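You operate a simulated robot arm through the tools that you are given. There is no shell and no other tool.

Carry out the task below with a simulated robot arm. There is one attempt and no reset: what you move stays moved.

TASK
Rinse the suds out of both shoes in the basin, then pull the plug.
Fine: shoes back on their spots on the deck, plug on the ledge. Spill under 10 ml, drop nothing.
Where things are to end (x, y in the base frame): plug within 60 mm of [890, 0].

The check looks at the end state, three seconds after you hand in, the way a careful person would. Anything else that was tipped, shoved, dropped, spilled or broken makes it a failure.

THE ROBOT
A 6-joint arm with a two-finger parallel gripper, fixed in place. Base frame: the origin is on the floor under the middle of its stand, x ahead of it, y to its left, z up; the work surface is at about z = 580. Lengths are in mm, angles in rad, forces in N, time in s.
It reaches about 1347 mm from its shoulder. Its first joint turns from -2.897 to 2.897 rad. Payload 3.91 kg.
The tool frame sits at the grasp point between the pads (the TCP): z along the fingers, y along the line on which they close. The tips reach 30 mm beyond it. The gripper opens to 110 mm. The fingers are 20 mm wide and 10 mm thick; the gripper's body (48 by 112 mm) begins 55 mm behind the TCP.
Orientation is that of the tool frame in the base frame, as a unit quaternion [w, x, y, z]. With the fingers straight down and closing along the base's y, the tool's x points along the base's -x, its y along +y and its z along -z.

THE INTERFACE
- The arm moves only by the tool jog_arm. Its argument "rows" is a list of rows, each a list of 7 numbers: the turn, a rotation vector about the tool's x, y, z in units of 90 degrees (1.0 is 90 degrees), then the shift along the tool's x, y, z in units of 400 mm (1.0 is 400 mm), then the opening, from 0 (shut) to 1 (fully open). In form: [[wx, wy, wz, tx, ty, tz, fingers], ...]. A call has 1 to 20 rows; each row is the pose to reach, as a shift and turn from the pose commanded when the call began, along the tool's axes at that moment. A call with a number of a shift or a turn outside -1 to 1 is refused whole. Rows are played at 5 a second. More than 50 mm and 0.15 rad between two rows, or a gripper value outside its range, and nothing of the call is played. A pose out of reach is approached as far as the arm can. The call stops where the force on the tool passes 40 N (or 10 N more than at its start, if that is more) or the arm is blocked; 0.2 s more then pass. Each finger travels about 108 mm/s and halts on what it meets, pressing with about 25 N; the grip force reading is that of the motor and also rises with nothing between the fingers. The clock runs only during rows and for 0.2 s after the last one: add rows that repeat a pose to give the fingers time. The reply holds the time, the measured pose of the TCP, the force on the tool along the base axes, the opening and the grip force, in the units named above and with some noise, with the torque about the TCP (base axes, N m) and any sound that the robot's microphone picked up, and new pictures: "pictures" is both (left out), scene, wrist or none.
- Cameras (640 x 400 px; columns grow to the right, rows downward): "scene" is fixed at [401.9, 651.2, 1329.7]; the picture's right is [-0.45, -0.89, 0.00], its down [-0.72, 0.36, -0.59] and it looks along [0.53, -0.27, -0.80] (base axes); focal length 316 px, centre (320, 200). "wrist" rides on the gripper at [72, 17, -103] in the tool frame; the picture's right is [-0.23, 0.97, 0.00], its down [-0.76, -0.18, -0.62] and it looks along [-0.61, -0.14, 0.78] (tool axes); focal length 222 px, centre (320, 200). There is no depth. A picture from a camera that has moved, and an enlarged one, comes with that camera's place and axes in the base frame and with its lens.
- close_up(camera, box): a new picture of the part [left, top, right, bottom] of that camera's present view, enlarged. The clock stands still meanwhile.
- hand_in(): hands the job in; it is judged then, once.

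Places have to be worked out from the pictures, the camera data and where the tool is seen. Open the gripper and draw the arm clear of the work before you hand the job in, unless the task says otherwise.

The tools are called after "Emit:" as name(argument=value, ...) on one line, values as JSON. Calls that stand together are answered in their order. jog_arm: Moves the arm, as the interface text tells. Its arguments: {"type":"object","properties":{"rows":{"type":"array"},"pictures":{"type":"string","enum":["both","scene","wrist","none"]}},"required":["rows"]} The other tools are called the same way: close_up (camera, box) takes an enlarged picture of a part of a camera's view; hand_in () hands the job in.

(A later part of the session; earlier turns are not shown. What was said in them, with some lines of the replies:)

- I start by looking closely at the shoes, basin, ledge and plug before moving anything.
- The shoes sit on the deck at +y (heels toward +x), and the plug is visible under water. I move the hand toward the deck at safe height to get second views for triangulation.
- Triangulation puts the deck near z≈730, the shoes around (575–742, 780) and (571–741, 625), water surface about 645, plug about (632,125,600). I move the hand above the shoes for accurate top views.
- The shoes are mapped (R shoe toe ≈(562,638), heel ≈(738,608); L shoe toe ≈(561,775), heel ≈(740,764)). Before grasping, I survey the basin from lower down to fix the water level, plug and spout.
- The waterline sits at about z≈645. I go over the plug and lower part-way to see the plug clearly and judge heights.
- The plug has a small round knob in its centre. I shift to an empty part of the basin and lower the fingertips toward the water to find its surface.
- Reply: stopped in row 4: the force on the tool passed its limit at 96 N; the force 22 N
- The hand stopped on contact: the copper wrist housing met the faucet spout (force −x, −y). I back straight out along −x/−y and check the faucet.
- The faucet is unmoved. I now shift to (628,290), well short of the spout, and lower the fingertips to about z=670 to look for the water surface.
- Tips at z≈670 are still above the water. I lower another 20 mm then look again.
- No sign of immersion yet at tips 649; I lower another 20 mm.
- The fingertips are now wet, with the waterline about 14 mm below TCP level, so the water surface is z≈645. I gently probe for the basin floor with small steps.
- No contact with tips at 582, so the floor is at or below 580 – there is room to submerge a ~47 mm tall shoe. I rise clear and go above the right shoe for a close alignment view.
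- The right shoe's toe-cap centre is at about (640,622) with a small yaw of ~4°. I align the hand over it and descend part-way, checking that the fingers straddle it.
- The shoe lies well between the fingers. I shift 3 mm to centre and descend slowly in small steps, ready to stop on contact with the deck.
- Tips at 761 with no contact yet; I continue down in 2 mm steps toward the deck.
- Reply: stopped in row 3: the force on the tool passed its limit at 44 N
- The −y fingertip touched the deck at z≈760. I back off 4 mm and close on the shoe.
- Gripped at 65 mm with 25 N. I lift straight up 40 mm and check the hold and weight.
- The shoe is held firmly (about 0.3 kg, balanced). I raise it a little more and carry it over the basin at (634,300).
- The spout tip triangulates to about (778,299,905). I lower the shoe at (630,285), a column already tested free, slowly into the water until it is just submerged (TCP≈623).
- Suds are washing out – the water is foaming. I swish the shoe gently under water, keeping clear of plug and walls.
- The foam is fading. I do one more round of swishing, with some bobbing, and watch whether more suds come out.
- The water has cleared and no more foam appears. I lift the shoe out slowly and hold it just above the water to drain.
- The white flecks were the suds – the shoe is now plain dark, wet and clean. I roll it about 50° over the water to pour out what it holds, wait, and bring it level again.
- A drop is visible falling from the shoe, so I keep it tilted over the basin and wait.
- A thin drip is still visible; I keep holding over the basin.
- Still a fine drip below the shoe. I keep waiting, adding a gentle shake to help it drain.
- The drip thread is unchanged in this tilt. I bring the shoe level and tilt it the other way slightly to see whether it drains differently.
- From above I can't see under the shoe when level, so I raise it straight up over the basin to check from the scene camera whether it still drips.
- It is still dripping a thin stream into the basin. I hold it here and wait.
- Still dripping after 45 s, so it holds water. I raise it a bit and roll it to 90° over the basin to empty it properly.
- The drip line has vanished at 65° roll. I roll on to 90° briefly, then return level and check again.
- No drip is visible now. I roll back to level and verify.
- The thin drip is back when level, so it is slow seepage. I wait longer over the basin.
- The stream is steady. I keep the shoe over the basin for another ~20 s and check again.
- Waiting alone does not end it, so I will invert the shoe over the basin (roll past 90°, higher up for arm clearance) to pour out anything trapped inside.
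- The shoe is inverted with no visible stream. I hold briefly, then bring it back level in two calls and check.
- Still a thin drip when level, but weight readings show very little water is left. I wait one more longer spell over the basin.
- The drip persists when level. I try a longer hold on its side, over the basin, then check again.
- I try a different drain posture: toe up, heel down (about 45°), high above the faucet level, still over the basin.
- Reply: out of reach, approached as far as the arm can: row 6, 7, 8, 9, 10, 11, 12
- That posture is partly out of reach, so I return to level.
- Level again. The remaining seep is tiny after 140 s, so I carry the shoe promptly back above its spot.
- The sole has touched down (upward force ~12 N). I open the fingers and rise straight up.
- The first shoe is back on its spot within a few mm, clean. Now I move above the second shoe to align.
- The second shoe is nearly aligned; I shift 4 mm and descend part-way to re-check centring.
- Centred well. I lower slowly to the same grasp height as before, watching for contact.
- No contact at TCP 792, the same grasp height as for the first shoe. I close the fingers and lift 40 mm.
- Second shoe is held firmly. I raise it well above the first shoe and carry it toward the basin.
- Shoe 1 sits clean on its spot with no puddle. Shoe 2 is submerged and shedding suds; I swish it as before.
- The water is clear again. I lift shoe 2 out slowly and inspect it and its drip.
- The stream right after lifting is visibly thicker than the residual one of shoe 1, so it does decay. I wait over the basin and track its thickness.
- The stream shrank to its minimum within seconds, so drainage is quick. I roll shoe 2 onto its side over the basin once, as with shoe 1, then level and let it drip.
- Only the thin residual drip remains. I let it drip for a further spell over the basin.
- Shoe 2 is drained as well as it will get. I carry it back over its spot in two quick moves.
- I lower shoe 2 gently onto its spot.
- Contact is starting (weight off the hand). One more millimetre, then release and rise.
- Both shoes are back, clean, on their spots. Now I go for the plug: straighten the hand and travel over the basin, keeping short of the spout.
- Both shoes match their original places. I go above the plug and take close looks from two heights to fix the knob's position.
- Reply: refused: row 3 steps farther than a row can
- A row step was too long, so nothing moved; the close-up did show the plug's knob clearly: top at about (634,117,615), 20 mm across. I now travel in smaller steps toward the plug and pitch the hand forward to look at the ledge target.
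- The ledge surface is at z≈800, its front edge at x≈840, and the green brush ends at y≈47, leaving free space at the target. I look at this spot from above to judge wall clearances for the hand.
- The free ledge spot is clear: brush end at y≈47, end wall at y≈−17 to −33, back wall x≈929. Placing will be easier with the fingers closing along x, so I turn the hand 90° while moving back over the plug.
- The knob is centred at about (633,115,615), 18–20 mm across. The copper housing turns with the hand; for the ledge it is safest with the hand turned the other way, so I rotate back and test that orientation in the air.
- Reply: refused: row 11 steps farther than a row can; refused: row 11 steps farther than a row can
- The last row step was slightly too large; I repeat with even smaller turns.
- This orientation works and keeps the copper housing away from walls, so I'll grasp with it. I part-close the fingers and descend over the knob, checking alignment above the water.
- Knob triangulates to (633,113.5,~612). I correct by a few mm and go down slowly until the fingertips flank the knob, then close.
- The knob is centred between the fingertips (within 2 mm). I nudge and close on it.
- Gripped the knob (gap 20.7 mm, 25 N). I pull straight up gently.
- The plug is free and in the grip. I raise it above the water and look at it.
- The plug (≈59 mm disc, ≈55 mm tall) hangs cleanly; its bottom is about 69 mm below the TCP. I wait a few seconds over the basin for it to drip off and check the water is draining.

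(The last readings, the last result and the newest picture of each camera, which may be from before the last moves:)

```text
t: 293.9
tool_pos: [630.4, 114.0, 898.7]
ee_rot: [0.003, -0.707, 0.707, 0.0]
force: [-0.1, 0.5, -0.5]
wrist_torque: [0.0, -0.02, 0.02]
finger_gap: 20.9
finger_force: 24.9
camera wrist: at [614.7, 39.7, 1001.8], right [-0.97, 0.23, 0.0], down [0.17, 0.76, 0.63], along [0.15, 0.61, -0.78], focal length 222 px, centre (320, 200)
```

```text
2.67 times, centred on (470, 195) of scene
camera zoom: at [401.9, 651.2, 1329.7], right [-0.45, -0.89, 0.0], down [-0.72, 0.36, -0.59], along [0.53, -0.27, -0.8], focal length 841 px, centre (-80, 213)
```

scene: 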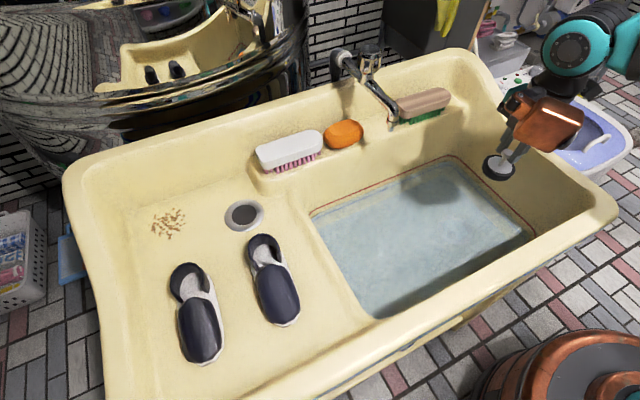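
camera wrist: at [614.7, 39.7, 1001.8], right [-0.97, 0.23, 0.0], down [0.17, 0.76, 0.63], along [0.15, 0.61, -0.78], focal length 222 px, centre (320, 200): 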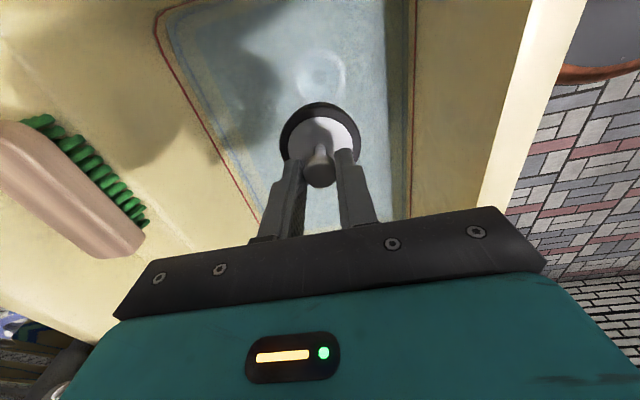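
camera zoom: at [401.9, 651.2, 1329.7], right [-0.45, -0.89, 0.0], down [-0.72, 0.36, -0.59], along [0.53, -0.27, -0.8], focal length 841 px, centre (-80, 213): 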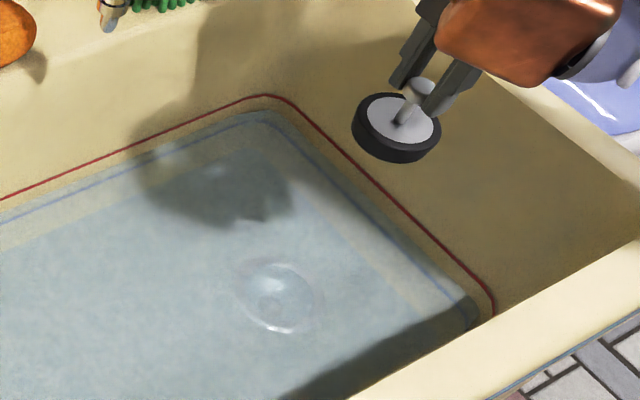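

The water is draining and the plug does not drip. I raise it and carry it over the ledge target.

Emit:
jog_arm(rows=[[0, 0, 0, 0, 0, -0.08, 0], [0, 0, 0, 0.0, -0.02, -0.1525, 0], [0, 0, 0, 0.04, -0.1, -0.1525, 0], [0, 0, 0, 0.08, -0.19, -0.1525, 0], [0, 0, 0, 0.12, -0.28, -0.1525, 0], [0, 0, 0, 0.16, -0.37, -0.1525, 0], [0, 0, 0, 0.2, -0.46, -0.1525, 0], [0, 0, 0, 0.235, -0.55, -0.1525, 0], [0, 0, 0, 0.2725, -0.6375, -0.1525, 0], [0, 0, 0, 0.2725, -0.6375, -0.1525, 0]], pictures="both")

Emit:
close_up(camera="wrist", box=[200, 40, 440, 220])

Emit:
close_up(camera="scene", box=[370, 30, 530, 170])

```text
t: 296.1
tool_pos: [888.9, 2.5, 960.0]
ee_rot: [0.002, -0.707, 0.707, -0.001]
force: [0.3, 0.9, -0.1]
wrist_torque: [-0.03, -0.03, -0.02]
finger_gap: 21.1
finger_force: 25.5
camera wrist: at [872.1, -69.5, 1064.5], right [-0.97, 0.23, 0.0], down [0.17, 0.76, 0.63], along [0.14, 0.61, -0.78], focal length 222 px, centre (320, 200)
```

scene: 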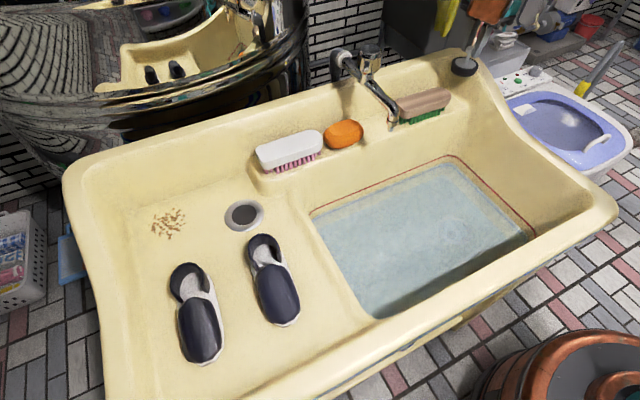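
wrist: 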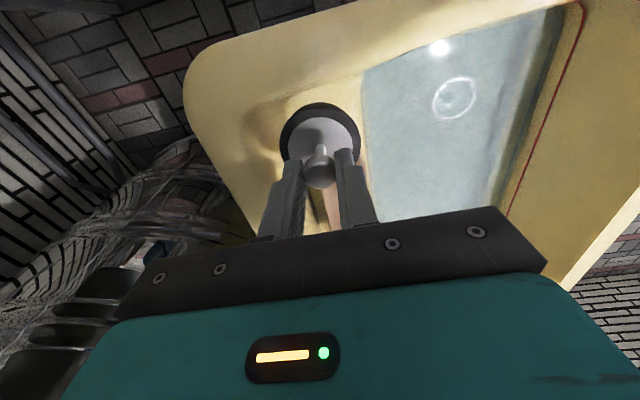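

```text
2.22 times, centred on (320, 130) of wrist
camera zoom: at [872.1, -69.5, 1064.5], right [-0.97, 0.23, 0.0], down [0.17, 0.76, 0.63], along [0.14, 0.61, -0.78], focal length 494 px, centre (320, 356)
```

zoom: 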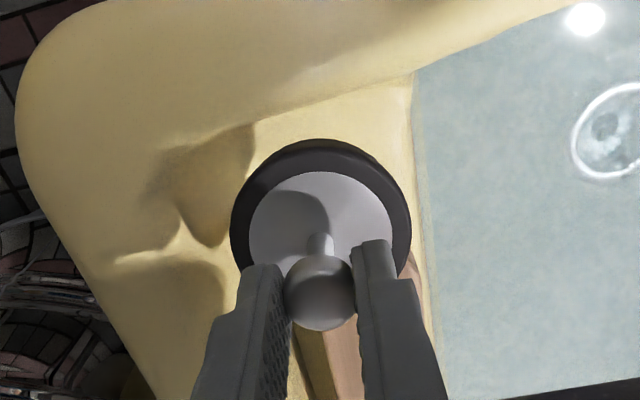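

```text
2.86 times, centred on (450, 100) of scene
camera zoom: at [401.9, 651.2, 1329.7], right [-0.45, -0.89, 0.0], down [-0.72, 0.36, -0.59], along [0.53, -0.27, -0.8], focal length 901 px, centre (-51, 486)
```

zoom: 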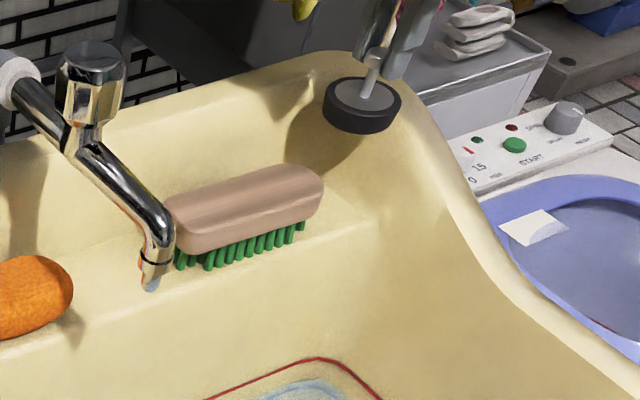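

The plug is over the free spot at about (888,3). I lower it to just above the ledge and check.

Emit:
jog_arm(rows=[[0, 0, 0, -0.003, 0.005, 0.05, 0], [0, 0, 0, -0.003, 0.005, 0.1, 0], [0, 0, 0, -0.003, 0.005, 0.15, 0], [0, 0, 0, -0.003, 0.005, 0.18, 0], [0, 0, 0, -0.003, 0.005, 0.195, 0], [0, 0, 0, -0.003, 0.005, 0.195, 0]], pictures="both")

Emit:
close_up(camera="scene", box=[390, 50, 510, 150])

Emit:
close_up(camera="wrist", box=[200, 40, 440, 220])

```text
t: 297.5
tool_pos: [887.2, 5.4, 883.5]
ee_rot: [0.003, -0.707, 0.707, 0.0]
force: [0.7, -0.4, -0.3]
wrist_torque: [-0.01, 0.0, 0.01]
finger_gap: 20.7
finger_force: 25.1
camera wrist: at [869.7, -67.3, 986.1], right [-0.97, 0.23, 0.0], down [0.17, 0.76, 0.63], along [0.15, 0.61, -0.78], focal length 222 px, centre (320, 200)
```

scene: 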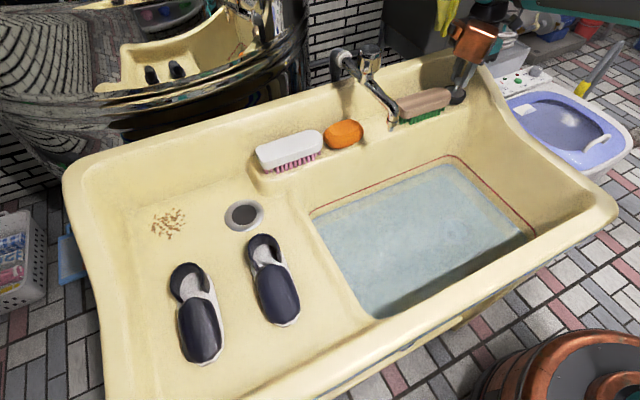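
wrist: 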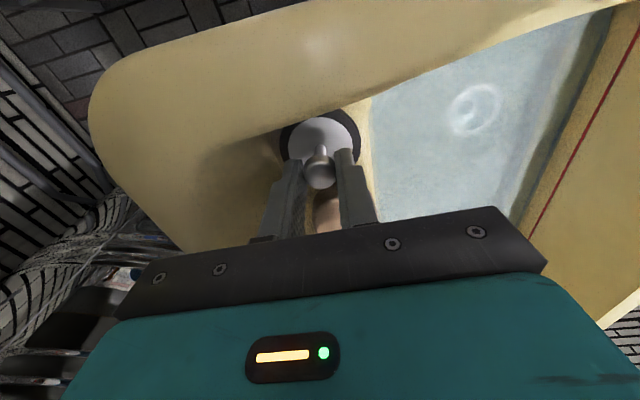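

```text
4.00 times, centred on (450, 100) of scene
camera zoom: at [401.9, 651.2, 1329.7], right [-0.45, -0.89, 0.0], down [-0.72, 0.36, -0.59], along [0.53, -0.27, -0.8], focal length 1262 px, centre (-200, 600)
```

zoom: 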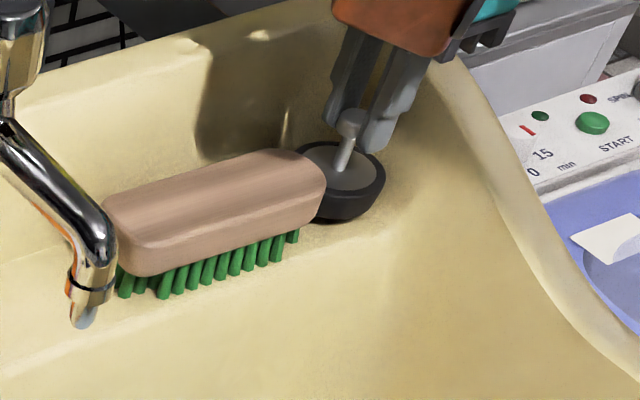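

```text
2.22 times, centred on (320, 130) of wrist
camera zoom: at [869.7, -67.3, 986.1], right [-0.97, 0.23, 0.0], down [0.17, 0.76, 0.63], along [0.15, 0.61, -0.78], focal length 494 px, centre (320, 356)
```

zoom: 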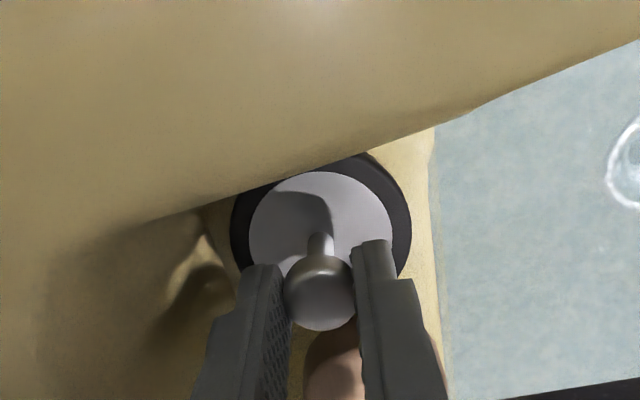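

The plug is about 14 mm above the ledge, just clear of the brush end; I shift it 3 mm away from the brush and lower in small steps until it touches.

Emit:
jog_arm(rows=[[0, 0, 0, 0.0075, 0, 0.008, 0], [0, 0, 0, 0.0075, 0, 0.016, 0], [0, 0, 0, 0.0075, 0, 0.022, 0], [0, 0, 0, 0.0075, 0, 0.027, 0], [0, 0, 0, 0.0075, 0, 0.027, 0]], pictures="none")

Emit:
close_up(camera="scene", box=[390, 50, 510, 150])

```text
t: 298.7
tool_pos: [886.0, 2.1, 873.2]
ee_rot: [0.003, -0.707, 0.707, 0.0]
force: [1.5, 1.1, 9.3]
wrist_torque: [0.09, 0.02, 0.0]
finger_gap: 20.5
finger_force: 25.1
```

```text
4.00 times, centred on (450, 100) of scene
camera zoom: at [401.9, 651.2, 1329.7], right [-0.45, -0.89, 0.0], down [-0.72, 0.36, -0.59], along [0.53, -0.27, -0.8], focal length 1262 px, centre (-200, 600)
```

zoom: 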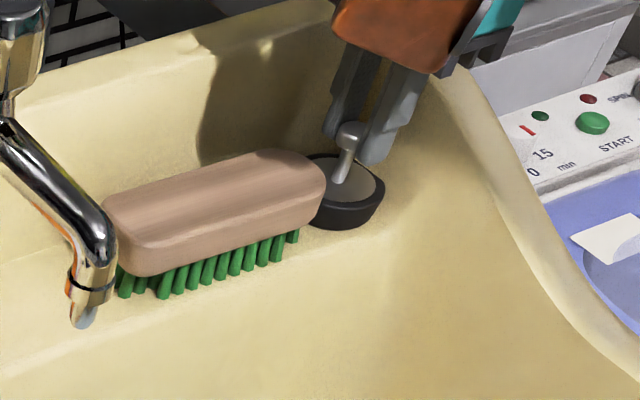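

The plug is seated on the ledge (upward force ~9 N). I ease off 1 mm, open the fingers moderately and rise straight up.

Emit:
jog_arm(rows=[[0, 0, 0, 0, 0, -0.003, 0], [0, 0, 0, 0, 0, -0.003, 0.22], [0, 0, 0, 0, 0, -0.003, 0.3], [0, 0, 0, 0, 0, -0.003, 0.4], [0, 0, 0, 0, 0, -0.003, 0.4], [0, 0, 0, 0, 0, -0.02, 0.4], [0, 0, 0, 0, 0, -0.05, 0.4], [0, 0, 0, 0, 0, -0.1, 0.4], [0, 0, 0, 0, 0, -0.2, 0.4], [0, 0, 0, 0, 0, -0.3, 0.4], [0, 0, 0, 0, 0, -0.3, 0.4]], pictures="both")

Emit:
close_up(camera="scene", box=[390, 50, 510, 150])

Emit:
close_up(camera="wrist", box=[200, 40, 440, 220])

```text
t: 301.1
tool_pos: [886.1, 1.2, 992.3]
ee_rot: [0.003, -0.707, 0.707, 0.0]
force: [0.0, 0.2, 0.2]
wrist_torque: [-0.03, 0.03, -0.01]
finger_gap: 44.1
finger_force: 0.0
camera wrist: at [869.2, -71.1, 1095.0], right [-0.97, 0.23, 0.0], down [0.17, 0.76, 0.63], along [0.15, 0.61, -0.78], focal length 222 px, centre (320, 200)
```

scene: 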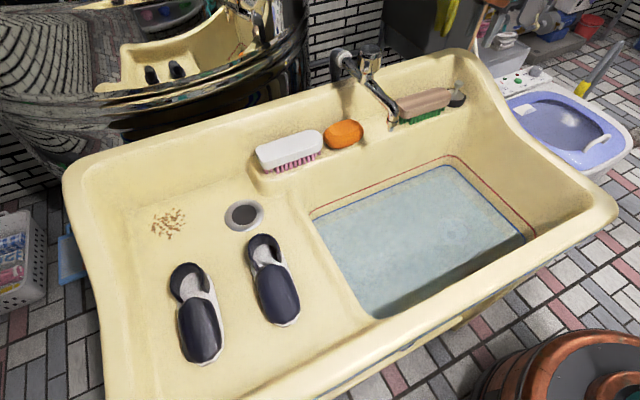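
wrist: 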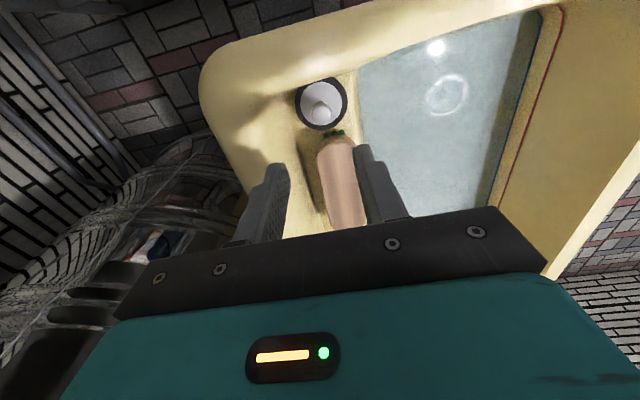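

```text
4.00 times, centred on (450, 100) of scene
camera zoom: at [401.9, 651.2, 1329.7], right [-0.45, -0.89, 0.0], down [-0.72, 0.36, -0.59], along [0.53, -0.27, -0.8], focal length 1262 px, centre (-200, 600)
```

zoom: 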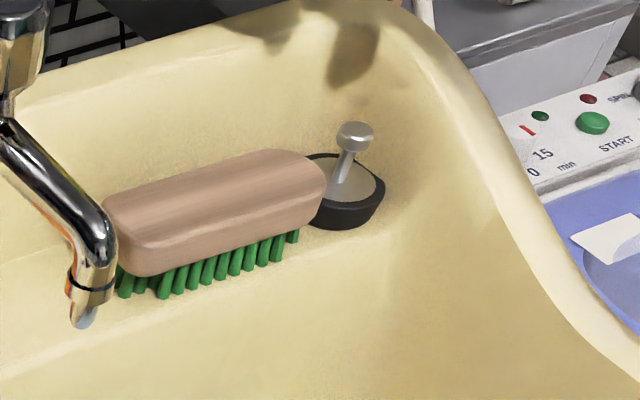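

```text
2.22 times, centred on (320, 130) of wrist
camera zoom: at [869.2, -71.1, 1095.0], right [-0.97, 0.23, 0.0], down [0.17, 0.76, 0.63], along [0.15, 0.61, -0.78], focal length 494 px, centre (320, 356)
```

zoom: 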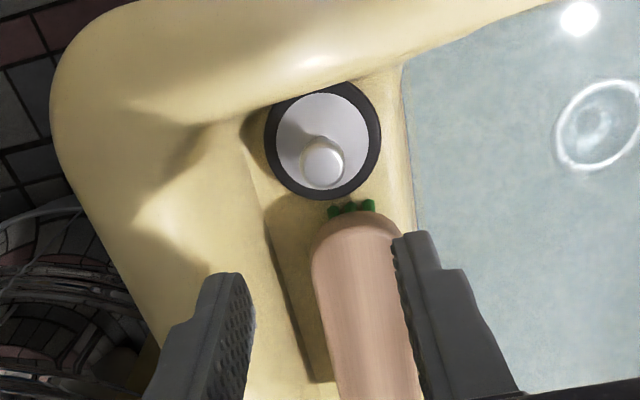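

The plug stands upright at about (885,3), clear of the brush and within tolerance. I retract the arm up and back, well clear of everything.

Emit:
jog_arm(rows=[[0, 0, 0, 0, 0, -0.1, 0.4], [0, 0, 0, 0, 0.05, -0.19, 0.6], [0, 0, 0, 0, 0.16, -0.2, 0.8], [0, 0, 0, 0, 0.27, -0.2, 1], [0, 0, 0, 0, 0.38, -0.2, 1], [0, 0, 0, 0, 0.49, -0.2, 1], [0, 0, 0, 0, 0.6, -0.2, 1], [0, 0, 0, 0, 0.71, -0.2, 1], [0, 0, 0, 0, 0.82, -0.2, 1], [0, 0, 0, 0, 0.93, -0.2, 1], [0, 0, 0, 0, 0.93, -0.2, 1]], pictures="both")

Emit:
close_up(camera="scene", box=[300, 140, 560, 330])

Emit:
close_up(camera="scene", box=[230, 30, 510, 190])

```text
t: 303.5
tool_pos: [512.8, 0.2, 1069.4]
ee_rot: [0.003, -0.707, 0.707, -0.001]
force: [0.0, 0.1, -0.4]
wrist_torque: [-0.02, -0.01, 0.01]
finger_gap: 110.1
finger_force: 0.1
camera wrist: at [495.8, -72.0, 1173.0], right [-0.97, 0.23, 0.0], down [0.17, 0.76, 0.63], along [0.15, 0.61, -0.78], focal length 222 px, centre (320, 200)
```

scene: 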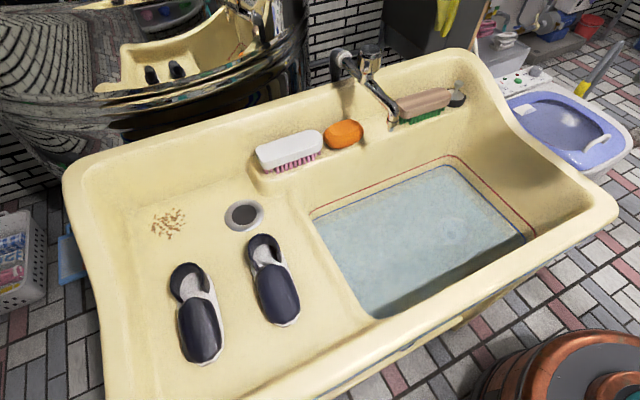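
wrist: 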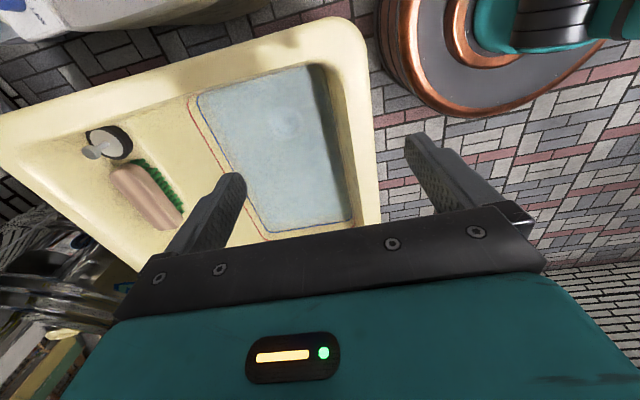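

```text
2.11 times, centred on (430, 235) of scene
camera zoom: at [401.9, 651.2, 1329.7], right [-0.45, -0.89, 0.0], down [-0.72, 0.36, -0.59], along [0.53, -0.27, -0.8], focal length 664 px, centre (88, 126)
```

zoom: 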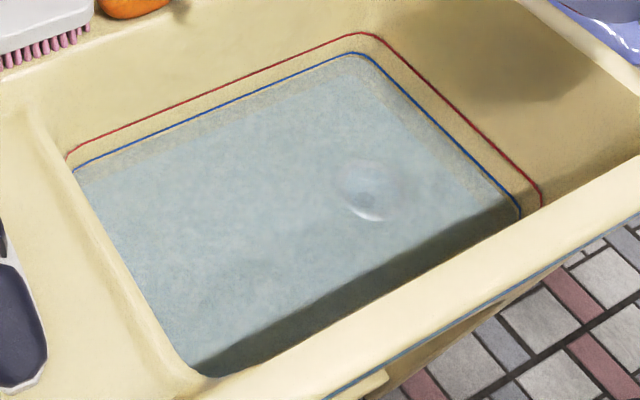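

```text
2.29 times, centred on (370, 110) of scene
camera zoom: at [401.9, 651.2, 1329.7], right [-0.45, -0.89, 0.0], down [-0.72, 0.36, -0.59], along [0.53, -0.27, -0.8], focal length 721 px, centre (206, 406)
```

zoom: 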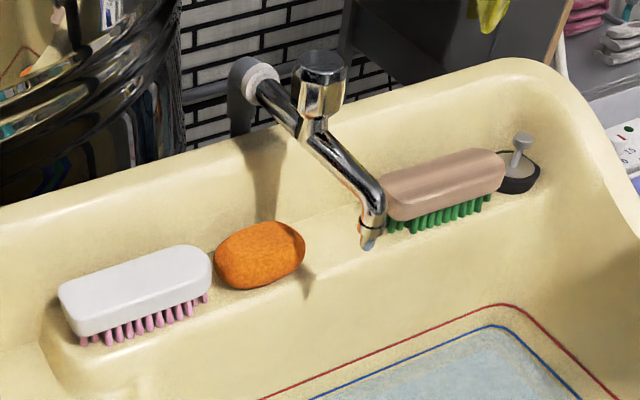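

All items are in place and the water is going down. I wait with the arm clear until the basin has drained.

Emit:
jog_arm(rows=[[0, 0, 0, 0, 0, 0, 1], [0, 0, 0, 0, 0, 0, 1], [0, 0, 0, 0, 0, 0, 1], [0, 0, 0, 0, 0, 0, 1], [0, 0, 0, 0, 0, 0, 1], [0, 0, 0, 0, 0, 0, 1], [0, 0, 0, 0, 0, 0, 1], [0, 0, 0, 0, 0, 0, 1], [0, 0, 0, 0, 0, 0, 1], [0, 0, 0, 0, 0, 0, 1], [0, 0, 0, 0, 0, 0, 1], [0, 0, 0, 0, 0, 0, 1], [0, 0, 0, 0, 0, 0, 1], [0, 0, 0, 0, 0, 0, 1], [0, 0, 0, 0, 0, 0, 1], [0, 0, 0, 0, 0, 0, 1], [0, 0, 0, 0, 0, 0, 1], [0, 0, 0, 0, 0, 0, 1], [0, 0, 0, 0, 0, 0, 1], [0, 0, 0, 0, 0, 0, 1]], pictures="none")

Emit:
jog_arm(rows=[[0, 0, 0, 0, 0, 0, 1], [0, 0, 0, 0, 0, 0, 1], [0, 0, 0, 0, 0, 0, 1], [0, 0, 0, 0, 0, 0, 1], [0, 0, 0, 0, 0, 0, 1], [0, 0, 0, 0, 0, 0, 1], [0, 0, 0, 0, 0, 0, 1], [0, 0, 0, 0, 0, 0, 1], [0, 0, 0, 0, 0, 0, 1], [0, 0, 0, 0, 0, 0, 1], [0, 0, 0, 0, 0, 0, 1], [0, 0, 0, 0, 0, 0, 1], [0, 0, 0, 0, 0, 0, 1], [0, 0, 0, 0, 0, 0, 1], [0, 0, 0, 0, 0, 0, 1], [0, 0, 0, 0, 0, 0, 1], [0, 0, 0, 0, 0, 0, 1], [0, 0, 0, 0, 0, 0, 1], [0, 0, 0, 0, 0, 0, 1], [0, 0, 0, 0, 0, 0, 1]], pictures="none")

Emit:
jog_arm(rows=[[0, 0, 0, 0, 0, 0, 1], [0, 0, 0, 0, 0, 0, 1], [0, 0, 0, 0, 0, 0, 1], [0, 0, 0, 0, 0, 0, 1], [0, 0, 0, 0, 0, 0, 1], [0, 0, 0, 0, 0, 0, 1], [0, 0, 0, 0, 0, 0, 1], [0, 0, 0, 0, 0, 0, 1], [0, 0, 0, 0, 0, 0, 1], [0, 0, 0, 0, 0, 0, 1], [0, 0, 0, 0, 0, 0, 1], [0, 0, 0, 0, 0, 0, 1], [0, 0, 0, 0, 0, 0, 1], [0, 0, 0, 0, 0, 0, 1], [0, 0, 0, 0, 0, 0, 1], [0, 0, 0, 0, 0, 0, 1], [0, 0, 0, 0, 0, 0, 1], [0, 0, 0, 0, 0, 0, 1], [0, 0, 0, 0, 0, 0, 1], [0, 0, 0, 0, 0, 0, 1]], pictures="scene")

Emit:
close_up(camera="scene", box=[300, 140, 560, 330])

Emit:
close_up(camera="scene", box=[150, 220, 310, 370])

```text
t: 307.7
tool_pos: [513.3, 1.0, 1069.6]
ee_rot: [-0.003, 0.707, -0.707, 0.001]
force: [0.8, -0.5, 0.2]
wrist_torque: [0.01, -0.02, 0.02]
finger_gap: 109.7
finger_force: 0.1
```

```text
t: 311.9
tool_pos: [512.1, -0.2, 1068.7]
ee_rot: [-0.003, 0.707, -0.707, 0.001]
force: [-0.2, 0.8, -0.6]
wrist_torque: [0.01, 0.01, 0.03]
finger_gap: 109.7
finger_force: 0.0
```

```text
t: 316.1
tool_pos: [513.5, 0.7, 1069.9]
ee_rot: [-0.003, 0.708, -0.706, 0.001]
force: [-0.5, 0.2, 0.0]
wrist_torque: [0.01, 0.01, 0.0]
finger_gap: 110.3
finger_force: 0.0
```

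scene: 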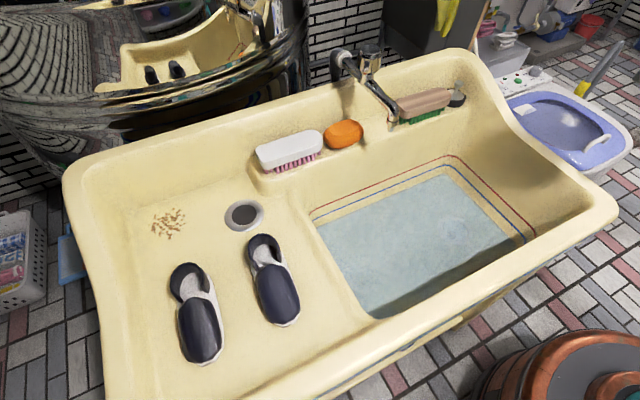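

```text
2.11 times, centred on (430, 235) of scene
camera zoom: at [401.9, 651.2, 1329.7], right [-0.45, -0.89, 0.0], down [-0.72, 0.36, -0.59], along [0.53, -0.27, -0.8], focal length 664 px, centre (88, 126)
```

zoom: 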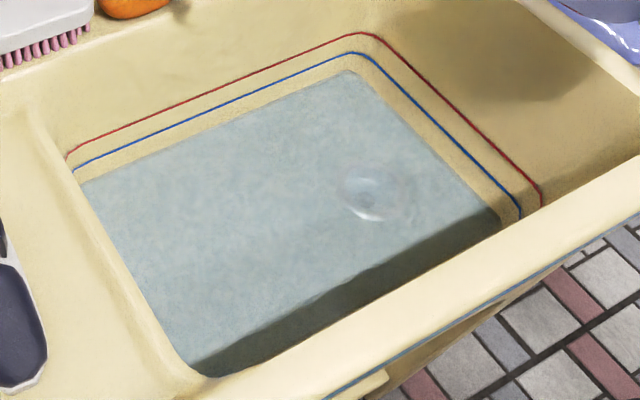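

```text
2.67 times, centred on (230, 295) of scene
camera zoom: at [401.9, 651.2, 1329.7], right [-0.45, -0.89, 0.0], down [-0.72, 0.36, -0.59], along [0.53, -0.27, -0.8], focal length 841 px, centre (560, -53)
```

zoom: 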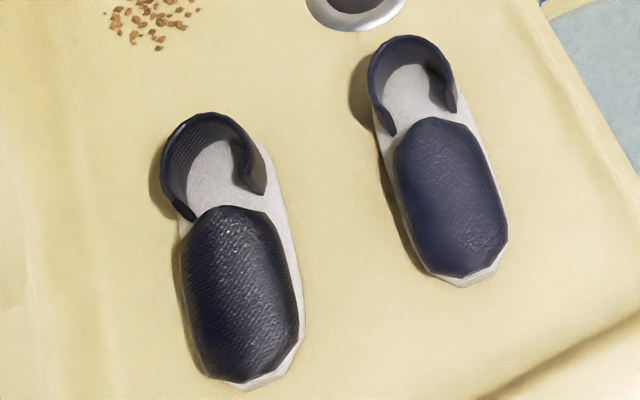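

Draining continues steadily; I keep waiting clear of the sink.

Emit:
jog_arm(rows=[[0, 0, 0, 0, 0, 0, 1], [0, 0, 0, 0, 0, 0, 1], [0, 0, 0, 0, 0, 0, 1], [0, 0, 0, 0, 0, 0, 1], [0, 0, 0, 0, 0, 0, 1], [0, 0, 0, 0, 0, 0, 1], [0, 0, 0, 0, 0, 0, 1], [0, 0, 0, 0, 0, 0, 1], [0, 0, 0, 0, 0, 0, 1], [0, 0, 0, 0, 0, 0, 1], [0, 0, 0, 0, 0, 0, 1], [0, 0, 0, 0, 0, 0, 1], [0, 0, 0, 0, 0, 0, 1], [0, 0, 0, 0, 0, 0, 1], [0, 0, 0, 0, 0, 0, 1], [0, 0, 0, 0, 0, 0, 1], [0, 0, 0, 0, 0, 0, 1], [0, 0, 0, 0, 0, 0, 1], [0, 0, 0, 0, 0, 0, 1], [0, 0, 0, 0, 0, 0, 1]], pictures="none")

Emit:
jog_arm(rows=[[0, 0, 0, 0, 0, 0, 1], [0, 0, 0, 0, 0, 0, 1], [0, 0, 0, 0, 0, 0, 1], [0, 0, 0, 0, 0, 0, 1], [0, 0, 0, 0, 0, 0, 1], [0, 0, 0, 0, 0, 0, 1], [0, 0, 0, 0, 0, 0, 1], [0, 0, 0, 0, 0, 0, 1], [0, 0, 0, 0, 0, 0, 1], [0, 0, 0, 0, 0, 0, 1], [0, 0, 0, 0, 0, 0, 1], [0, 0, 0, 0, 0, 0, 1], [0, 0, 0, 0, 0, 0, 1], [0, 0, 0, 0, 0, 0, 1], [0, 0, 0, 0, 0, 0, 1], [0, 0, 0, 0, 0, 0, 1], [0, 0, 0, 0, 0, 0, 1], [0, 0, 0, 0, 0, 0, 1], [0, 0, 0, 0, 0, 0, 1], [0, 0, 0, 0, 0, 0, 1]], pictures="none")

Emit:
jog_arm(rows=[[0, 0, 0, 0, 0, 0, 1], [0, 0, 0, 0, 0, 0, 1], [0, 0, 0, 0, 0, 0, 1], [0, 0, 0, 0, 0, 0, 1], [0, 0, 0, 0, 0, 0, 1], [0, 0, 0, 0, 0, 0, 1], [0, 0, 0, 0, 0, 0, 1], [0, 0, 0, 0, 0, 0, 1], [0, 0, 0, 0, 0, 0, 1], [0, 0, 0, 0, 0, 0, 1], [0, 0, 0, 0, 0, 0, 1], [0, 0, 0, 0, 0, 0, 1], [0, 0, 0, 0, 0, 0, 1], [0, 0, 0, 0, 0, 0, 1], [0, 0, 0, 0, 0, 0, 1], [0, 0, 0, 0, 0, 0, 1], [0, 0, 0, 0, 0, 0, 1], [0, 0, 0, 0, 0, 0, 1], [0, 0, 0, 0, 0, 0, 1], [0, 0, 0, 0, 0, 0, 1]], pictures="none")

Emit:
jog_arm(rows=[[0, 0, 0, 0, 0, 0, 1], [0, 0, 0, 0, 0, 0, 1], [0, 0, 0, 0, 0, 0, 1], [0, 0, 0, 0, 0, 0, 1], [0, 0, 0, 0, 0, 0, 1], [0, 0, 0, 0, 0, 0, 1], [0, 0, 0, 0, 0, 0, 1], [0, 0, 0, 0, 0, 0, 1], [0, 0, 0, 0, 0, 0, 1], [0, 0, 0, 0, 0, 0, 1], [0, 0, 0, 0, 0, 0, 1], [0, 0, 0, 0, 0, 0, 1], [0, 0, 0, 0, 0, 0, 1], [0, 0, 0, 0, 0, 0, 1], [0, 0, 0, 0, 0, 0, 1], [0, 0, 0, 0, 0, 0, 1], [0, 0, 0, 0, 0, 0, 1], [0, 0, 0, 0, 0, 0, 1], [0, 0, 0, 0, 0, 0, 1], [0, 0, 0, 0, 0, 0, 1]], pictures="none")

Emit:
jog_arm(rows=[[0, 0, 0, 0, 0, 0, 1], [0, 0, 0, 0, 0, 0, 1], [0, 0, 0, 0, 0, 0, 1], [0, 0, 0, 0, 0, 0, 1], [0, 0, 0, 0, 0, 0, 1], [0, 0, 0, 0, 0, 0, 1], [0, 0, 0, 0, 0, 0, 1], [0, 0, 0, 0, 0, 0, 1], [0, 0, 0, 0, 0, 0, 1], [0, 0, 0, 0, 0, 0, 1], [0, 0, 0, 0, 0, 0, 1], [0, 0, 0, 0, 0, 0, 1], [0, 0, 0, 0, 0, 0, 1], [0, 0, 0, 0, 0, 0, 1], [0, 0, 0, 0, 0, 0, 1], [0, 0, 0, 0, 0, 0, 1], [0, 0, 0, 0, 0, 0, 1], [0, 0, 0, 0, 0, 0, 1], [0, 0, 0, 0, 0, 0, 1], [0, 0, 0, 0, 0, 0, 1]], pictures="none")

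Emit:
jog_arm(rows=[[0, 0, 0, 0, 0, 0, 1], [0, 0, 0, 0, 0, 0, 1], [0, 0, 0, 0, 0, 0, 1], [0, 0, 0, 0, 0, 0, 1], [0, 0, 0, 0, 0, 0, 1], [0, 0, 0, 0, 0, 0, 1], [0, 0, 0, 0, 0, 0, 1], [0, 0, 0, 0, 0, 0, 1], [0, 0, 0, 0, 0, 0, 1], [0, 0, 0, 0, 0, 0, 1], [0, 0, 0, 0, 0, 0, 1], [0, 0, 0, 0, 0, 0, 1], [0, 0, 0, 0, 0, 0, 1], [0, 0, 0, 0, 0, 0, 1], [0, 0, 0, 0, 0, 0, 1], [0, 0, 0, 0, 0, 0, 1], [0, 0, 0, 0, 0, 0, 1], [0, 0, 0, 0, 0, 0, 1], [0, 0, 0, 0, 0, 0, 1], [0, 0, 0, 0, 0, 0, 1]], pictures="scene")

Emit:
close_up(camera="scene", box=[300, 140, 560, 330])

```text
t: 320.3
tool_pos: [513.5, 0.7, 1070.7]
ee_rot: [0.003, -0.707, 0.707, -0.001]
force: [0.5, -0.5, 1.1]
wrist_torque: [-0.01, -0.04, 0.02]
finger_gap: 110.0
finger_force: 0.0
```

```text
t: 324.5
tool_pos: [513.6, -0.4, 1068.8]
ee_rot: [0.003, -0.707, 0.707, 0.0]
force: [-0.2, -0.2, -0.8]
wrist_torque: [0.02, -0.01, 0.01]
finger_gap: 109.8
finger_force: 0.1
```

```text
t: 328.7
tool_pos: [511.6, 1.1, 1068.7]
ee_rot: [0.003, -0.707, 0.708, -0.001]
force: [0.7, 0.5, -0.5]
wrist_torque: [-0.02, 0.01, 0.02]
finger_gap: 110.1
finger_force: 0.2
```

```text
t: 332.9
tool_pos: [512.1, 0.5, 1069.4]
ee_rot: [-0.004, 0.707, -0.707, 0.0]
force: [0.0, 0.7, 1.4]
wrist_torque: [0.01, -0.01, 0.0]
finger_gap: 110.1
finger_force: 0.0
```

```text
t: 337.1
tool_pos: [512.8, -0.0, 1069.7]
ee_rot: [-0.003, 0.707, -0.707, 0.001]
force: [-0.4, 0.2, -0.2]
wrist_torque: [0.02, 0.03, 0.0]
finger_gap: 109.8
finger_force: 0.1
```

```text
t: 341.3
tool_pos: [513.6, -0.7, 1068.7]
ee_rot: [-0.003, 0.708, -0.707, 0.001]
force: [0.4, -0.1, 0.3]
wrist_torque: [-0.03, 0.02, -0.02]
finger_gap: 110.0
finger_force: 0.1
```

scene: 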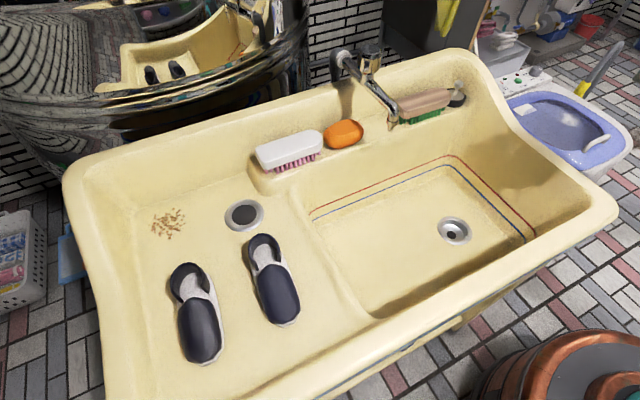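

```text
2.11 times, centred on (430, 235) of scene
camera zoom: at [401.9, 651.2, 1329.7], right [-0.45, -0.89, 0.0], down [-0.72, 0.36, -0.59], along [0.53, -0.27, -0.8], focal length 664 px, centre (88, 126)
```

zoom: 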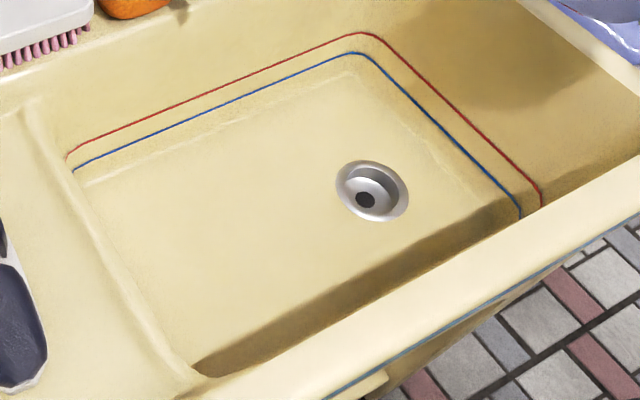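

The basin is empty. Both clean shoes are on their spots, the plug stands on the ledge near (885,3), and the brushes, soap and faucet haven't moved. The gripper is open and the arm is clear, so I hand the job in.

Emit:
hand_in()

```text
The job is handed in.
```

I rinsed both shoes and set them back on their spots, pulled the plug, and handed the job in. The result of the check isn't back yet.

- **Shoes:** the suds came off both in the basin. In the camera view each shoe is back within a few millimetres of where it started.
- **Plug:** it stands upright on the ledge at about (885, 3), well within 60 mm of [890, 0]. It is clear of the green-bristled brush. The basin drained completely.
- **Spill:** I saw no water on the deck, ledge or floor, but I had no way to measure it. Both shoes still had a thin drip when I carried them across, after holding them over the basin for about 140 s and 50 s.
- **Contact:** early on, the copper-coloured housing on the robot's wrist bumped the faucet spout, with a peak force of 96 N. The faucet looks unmoved and undamaged in the pictures, and nothing was dropped or knocked over. Later a fingertip also touched the deck lightly (44 N) while I was finding its height.
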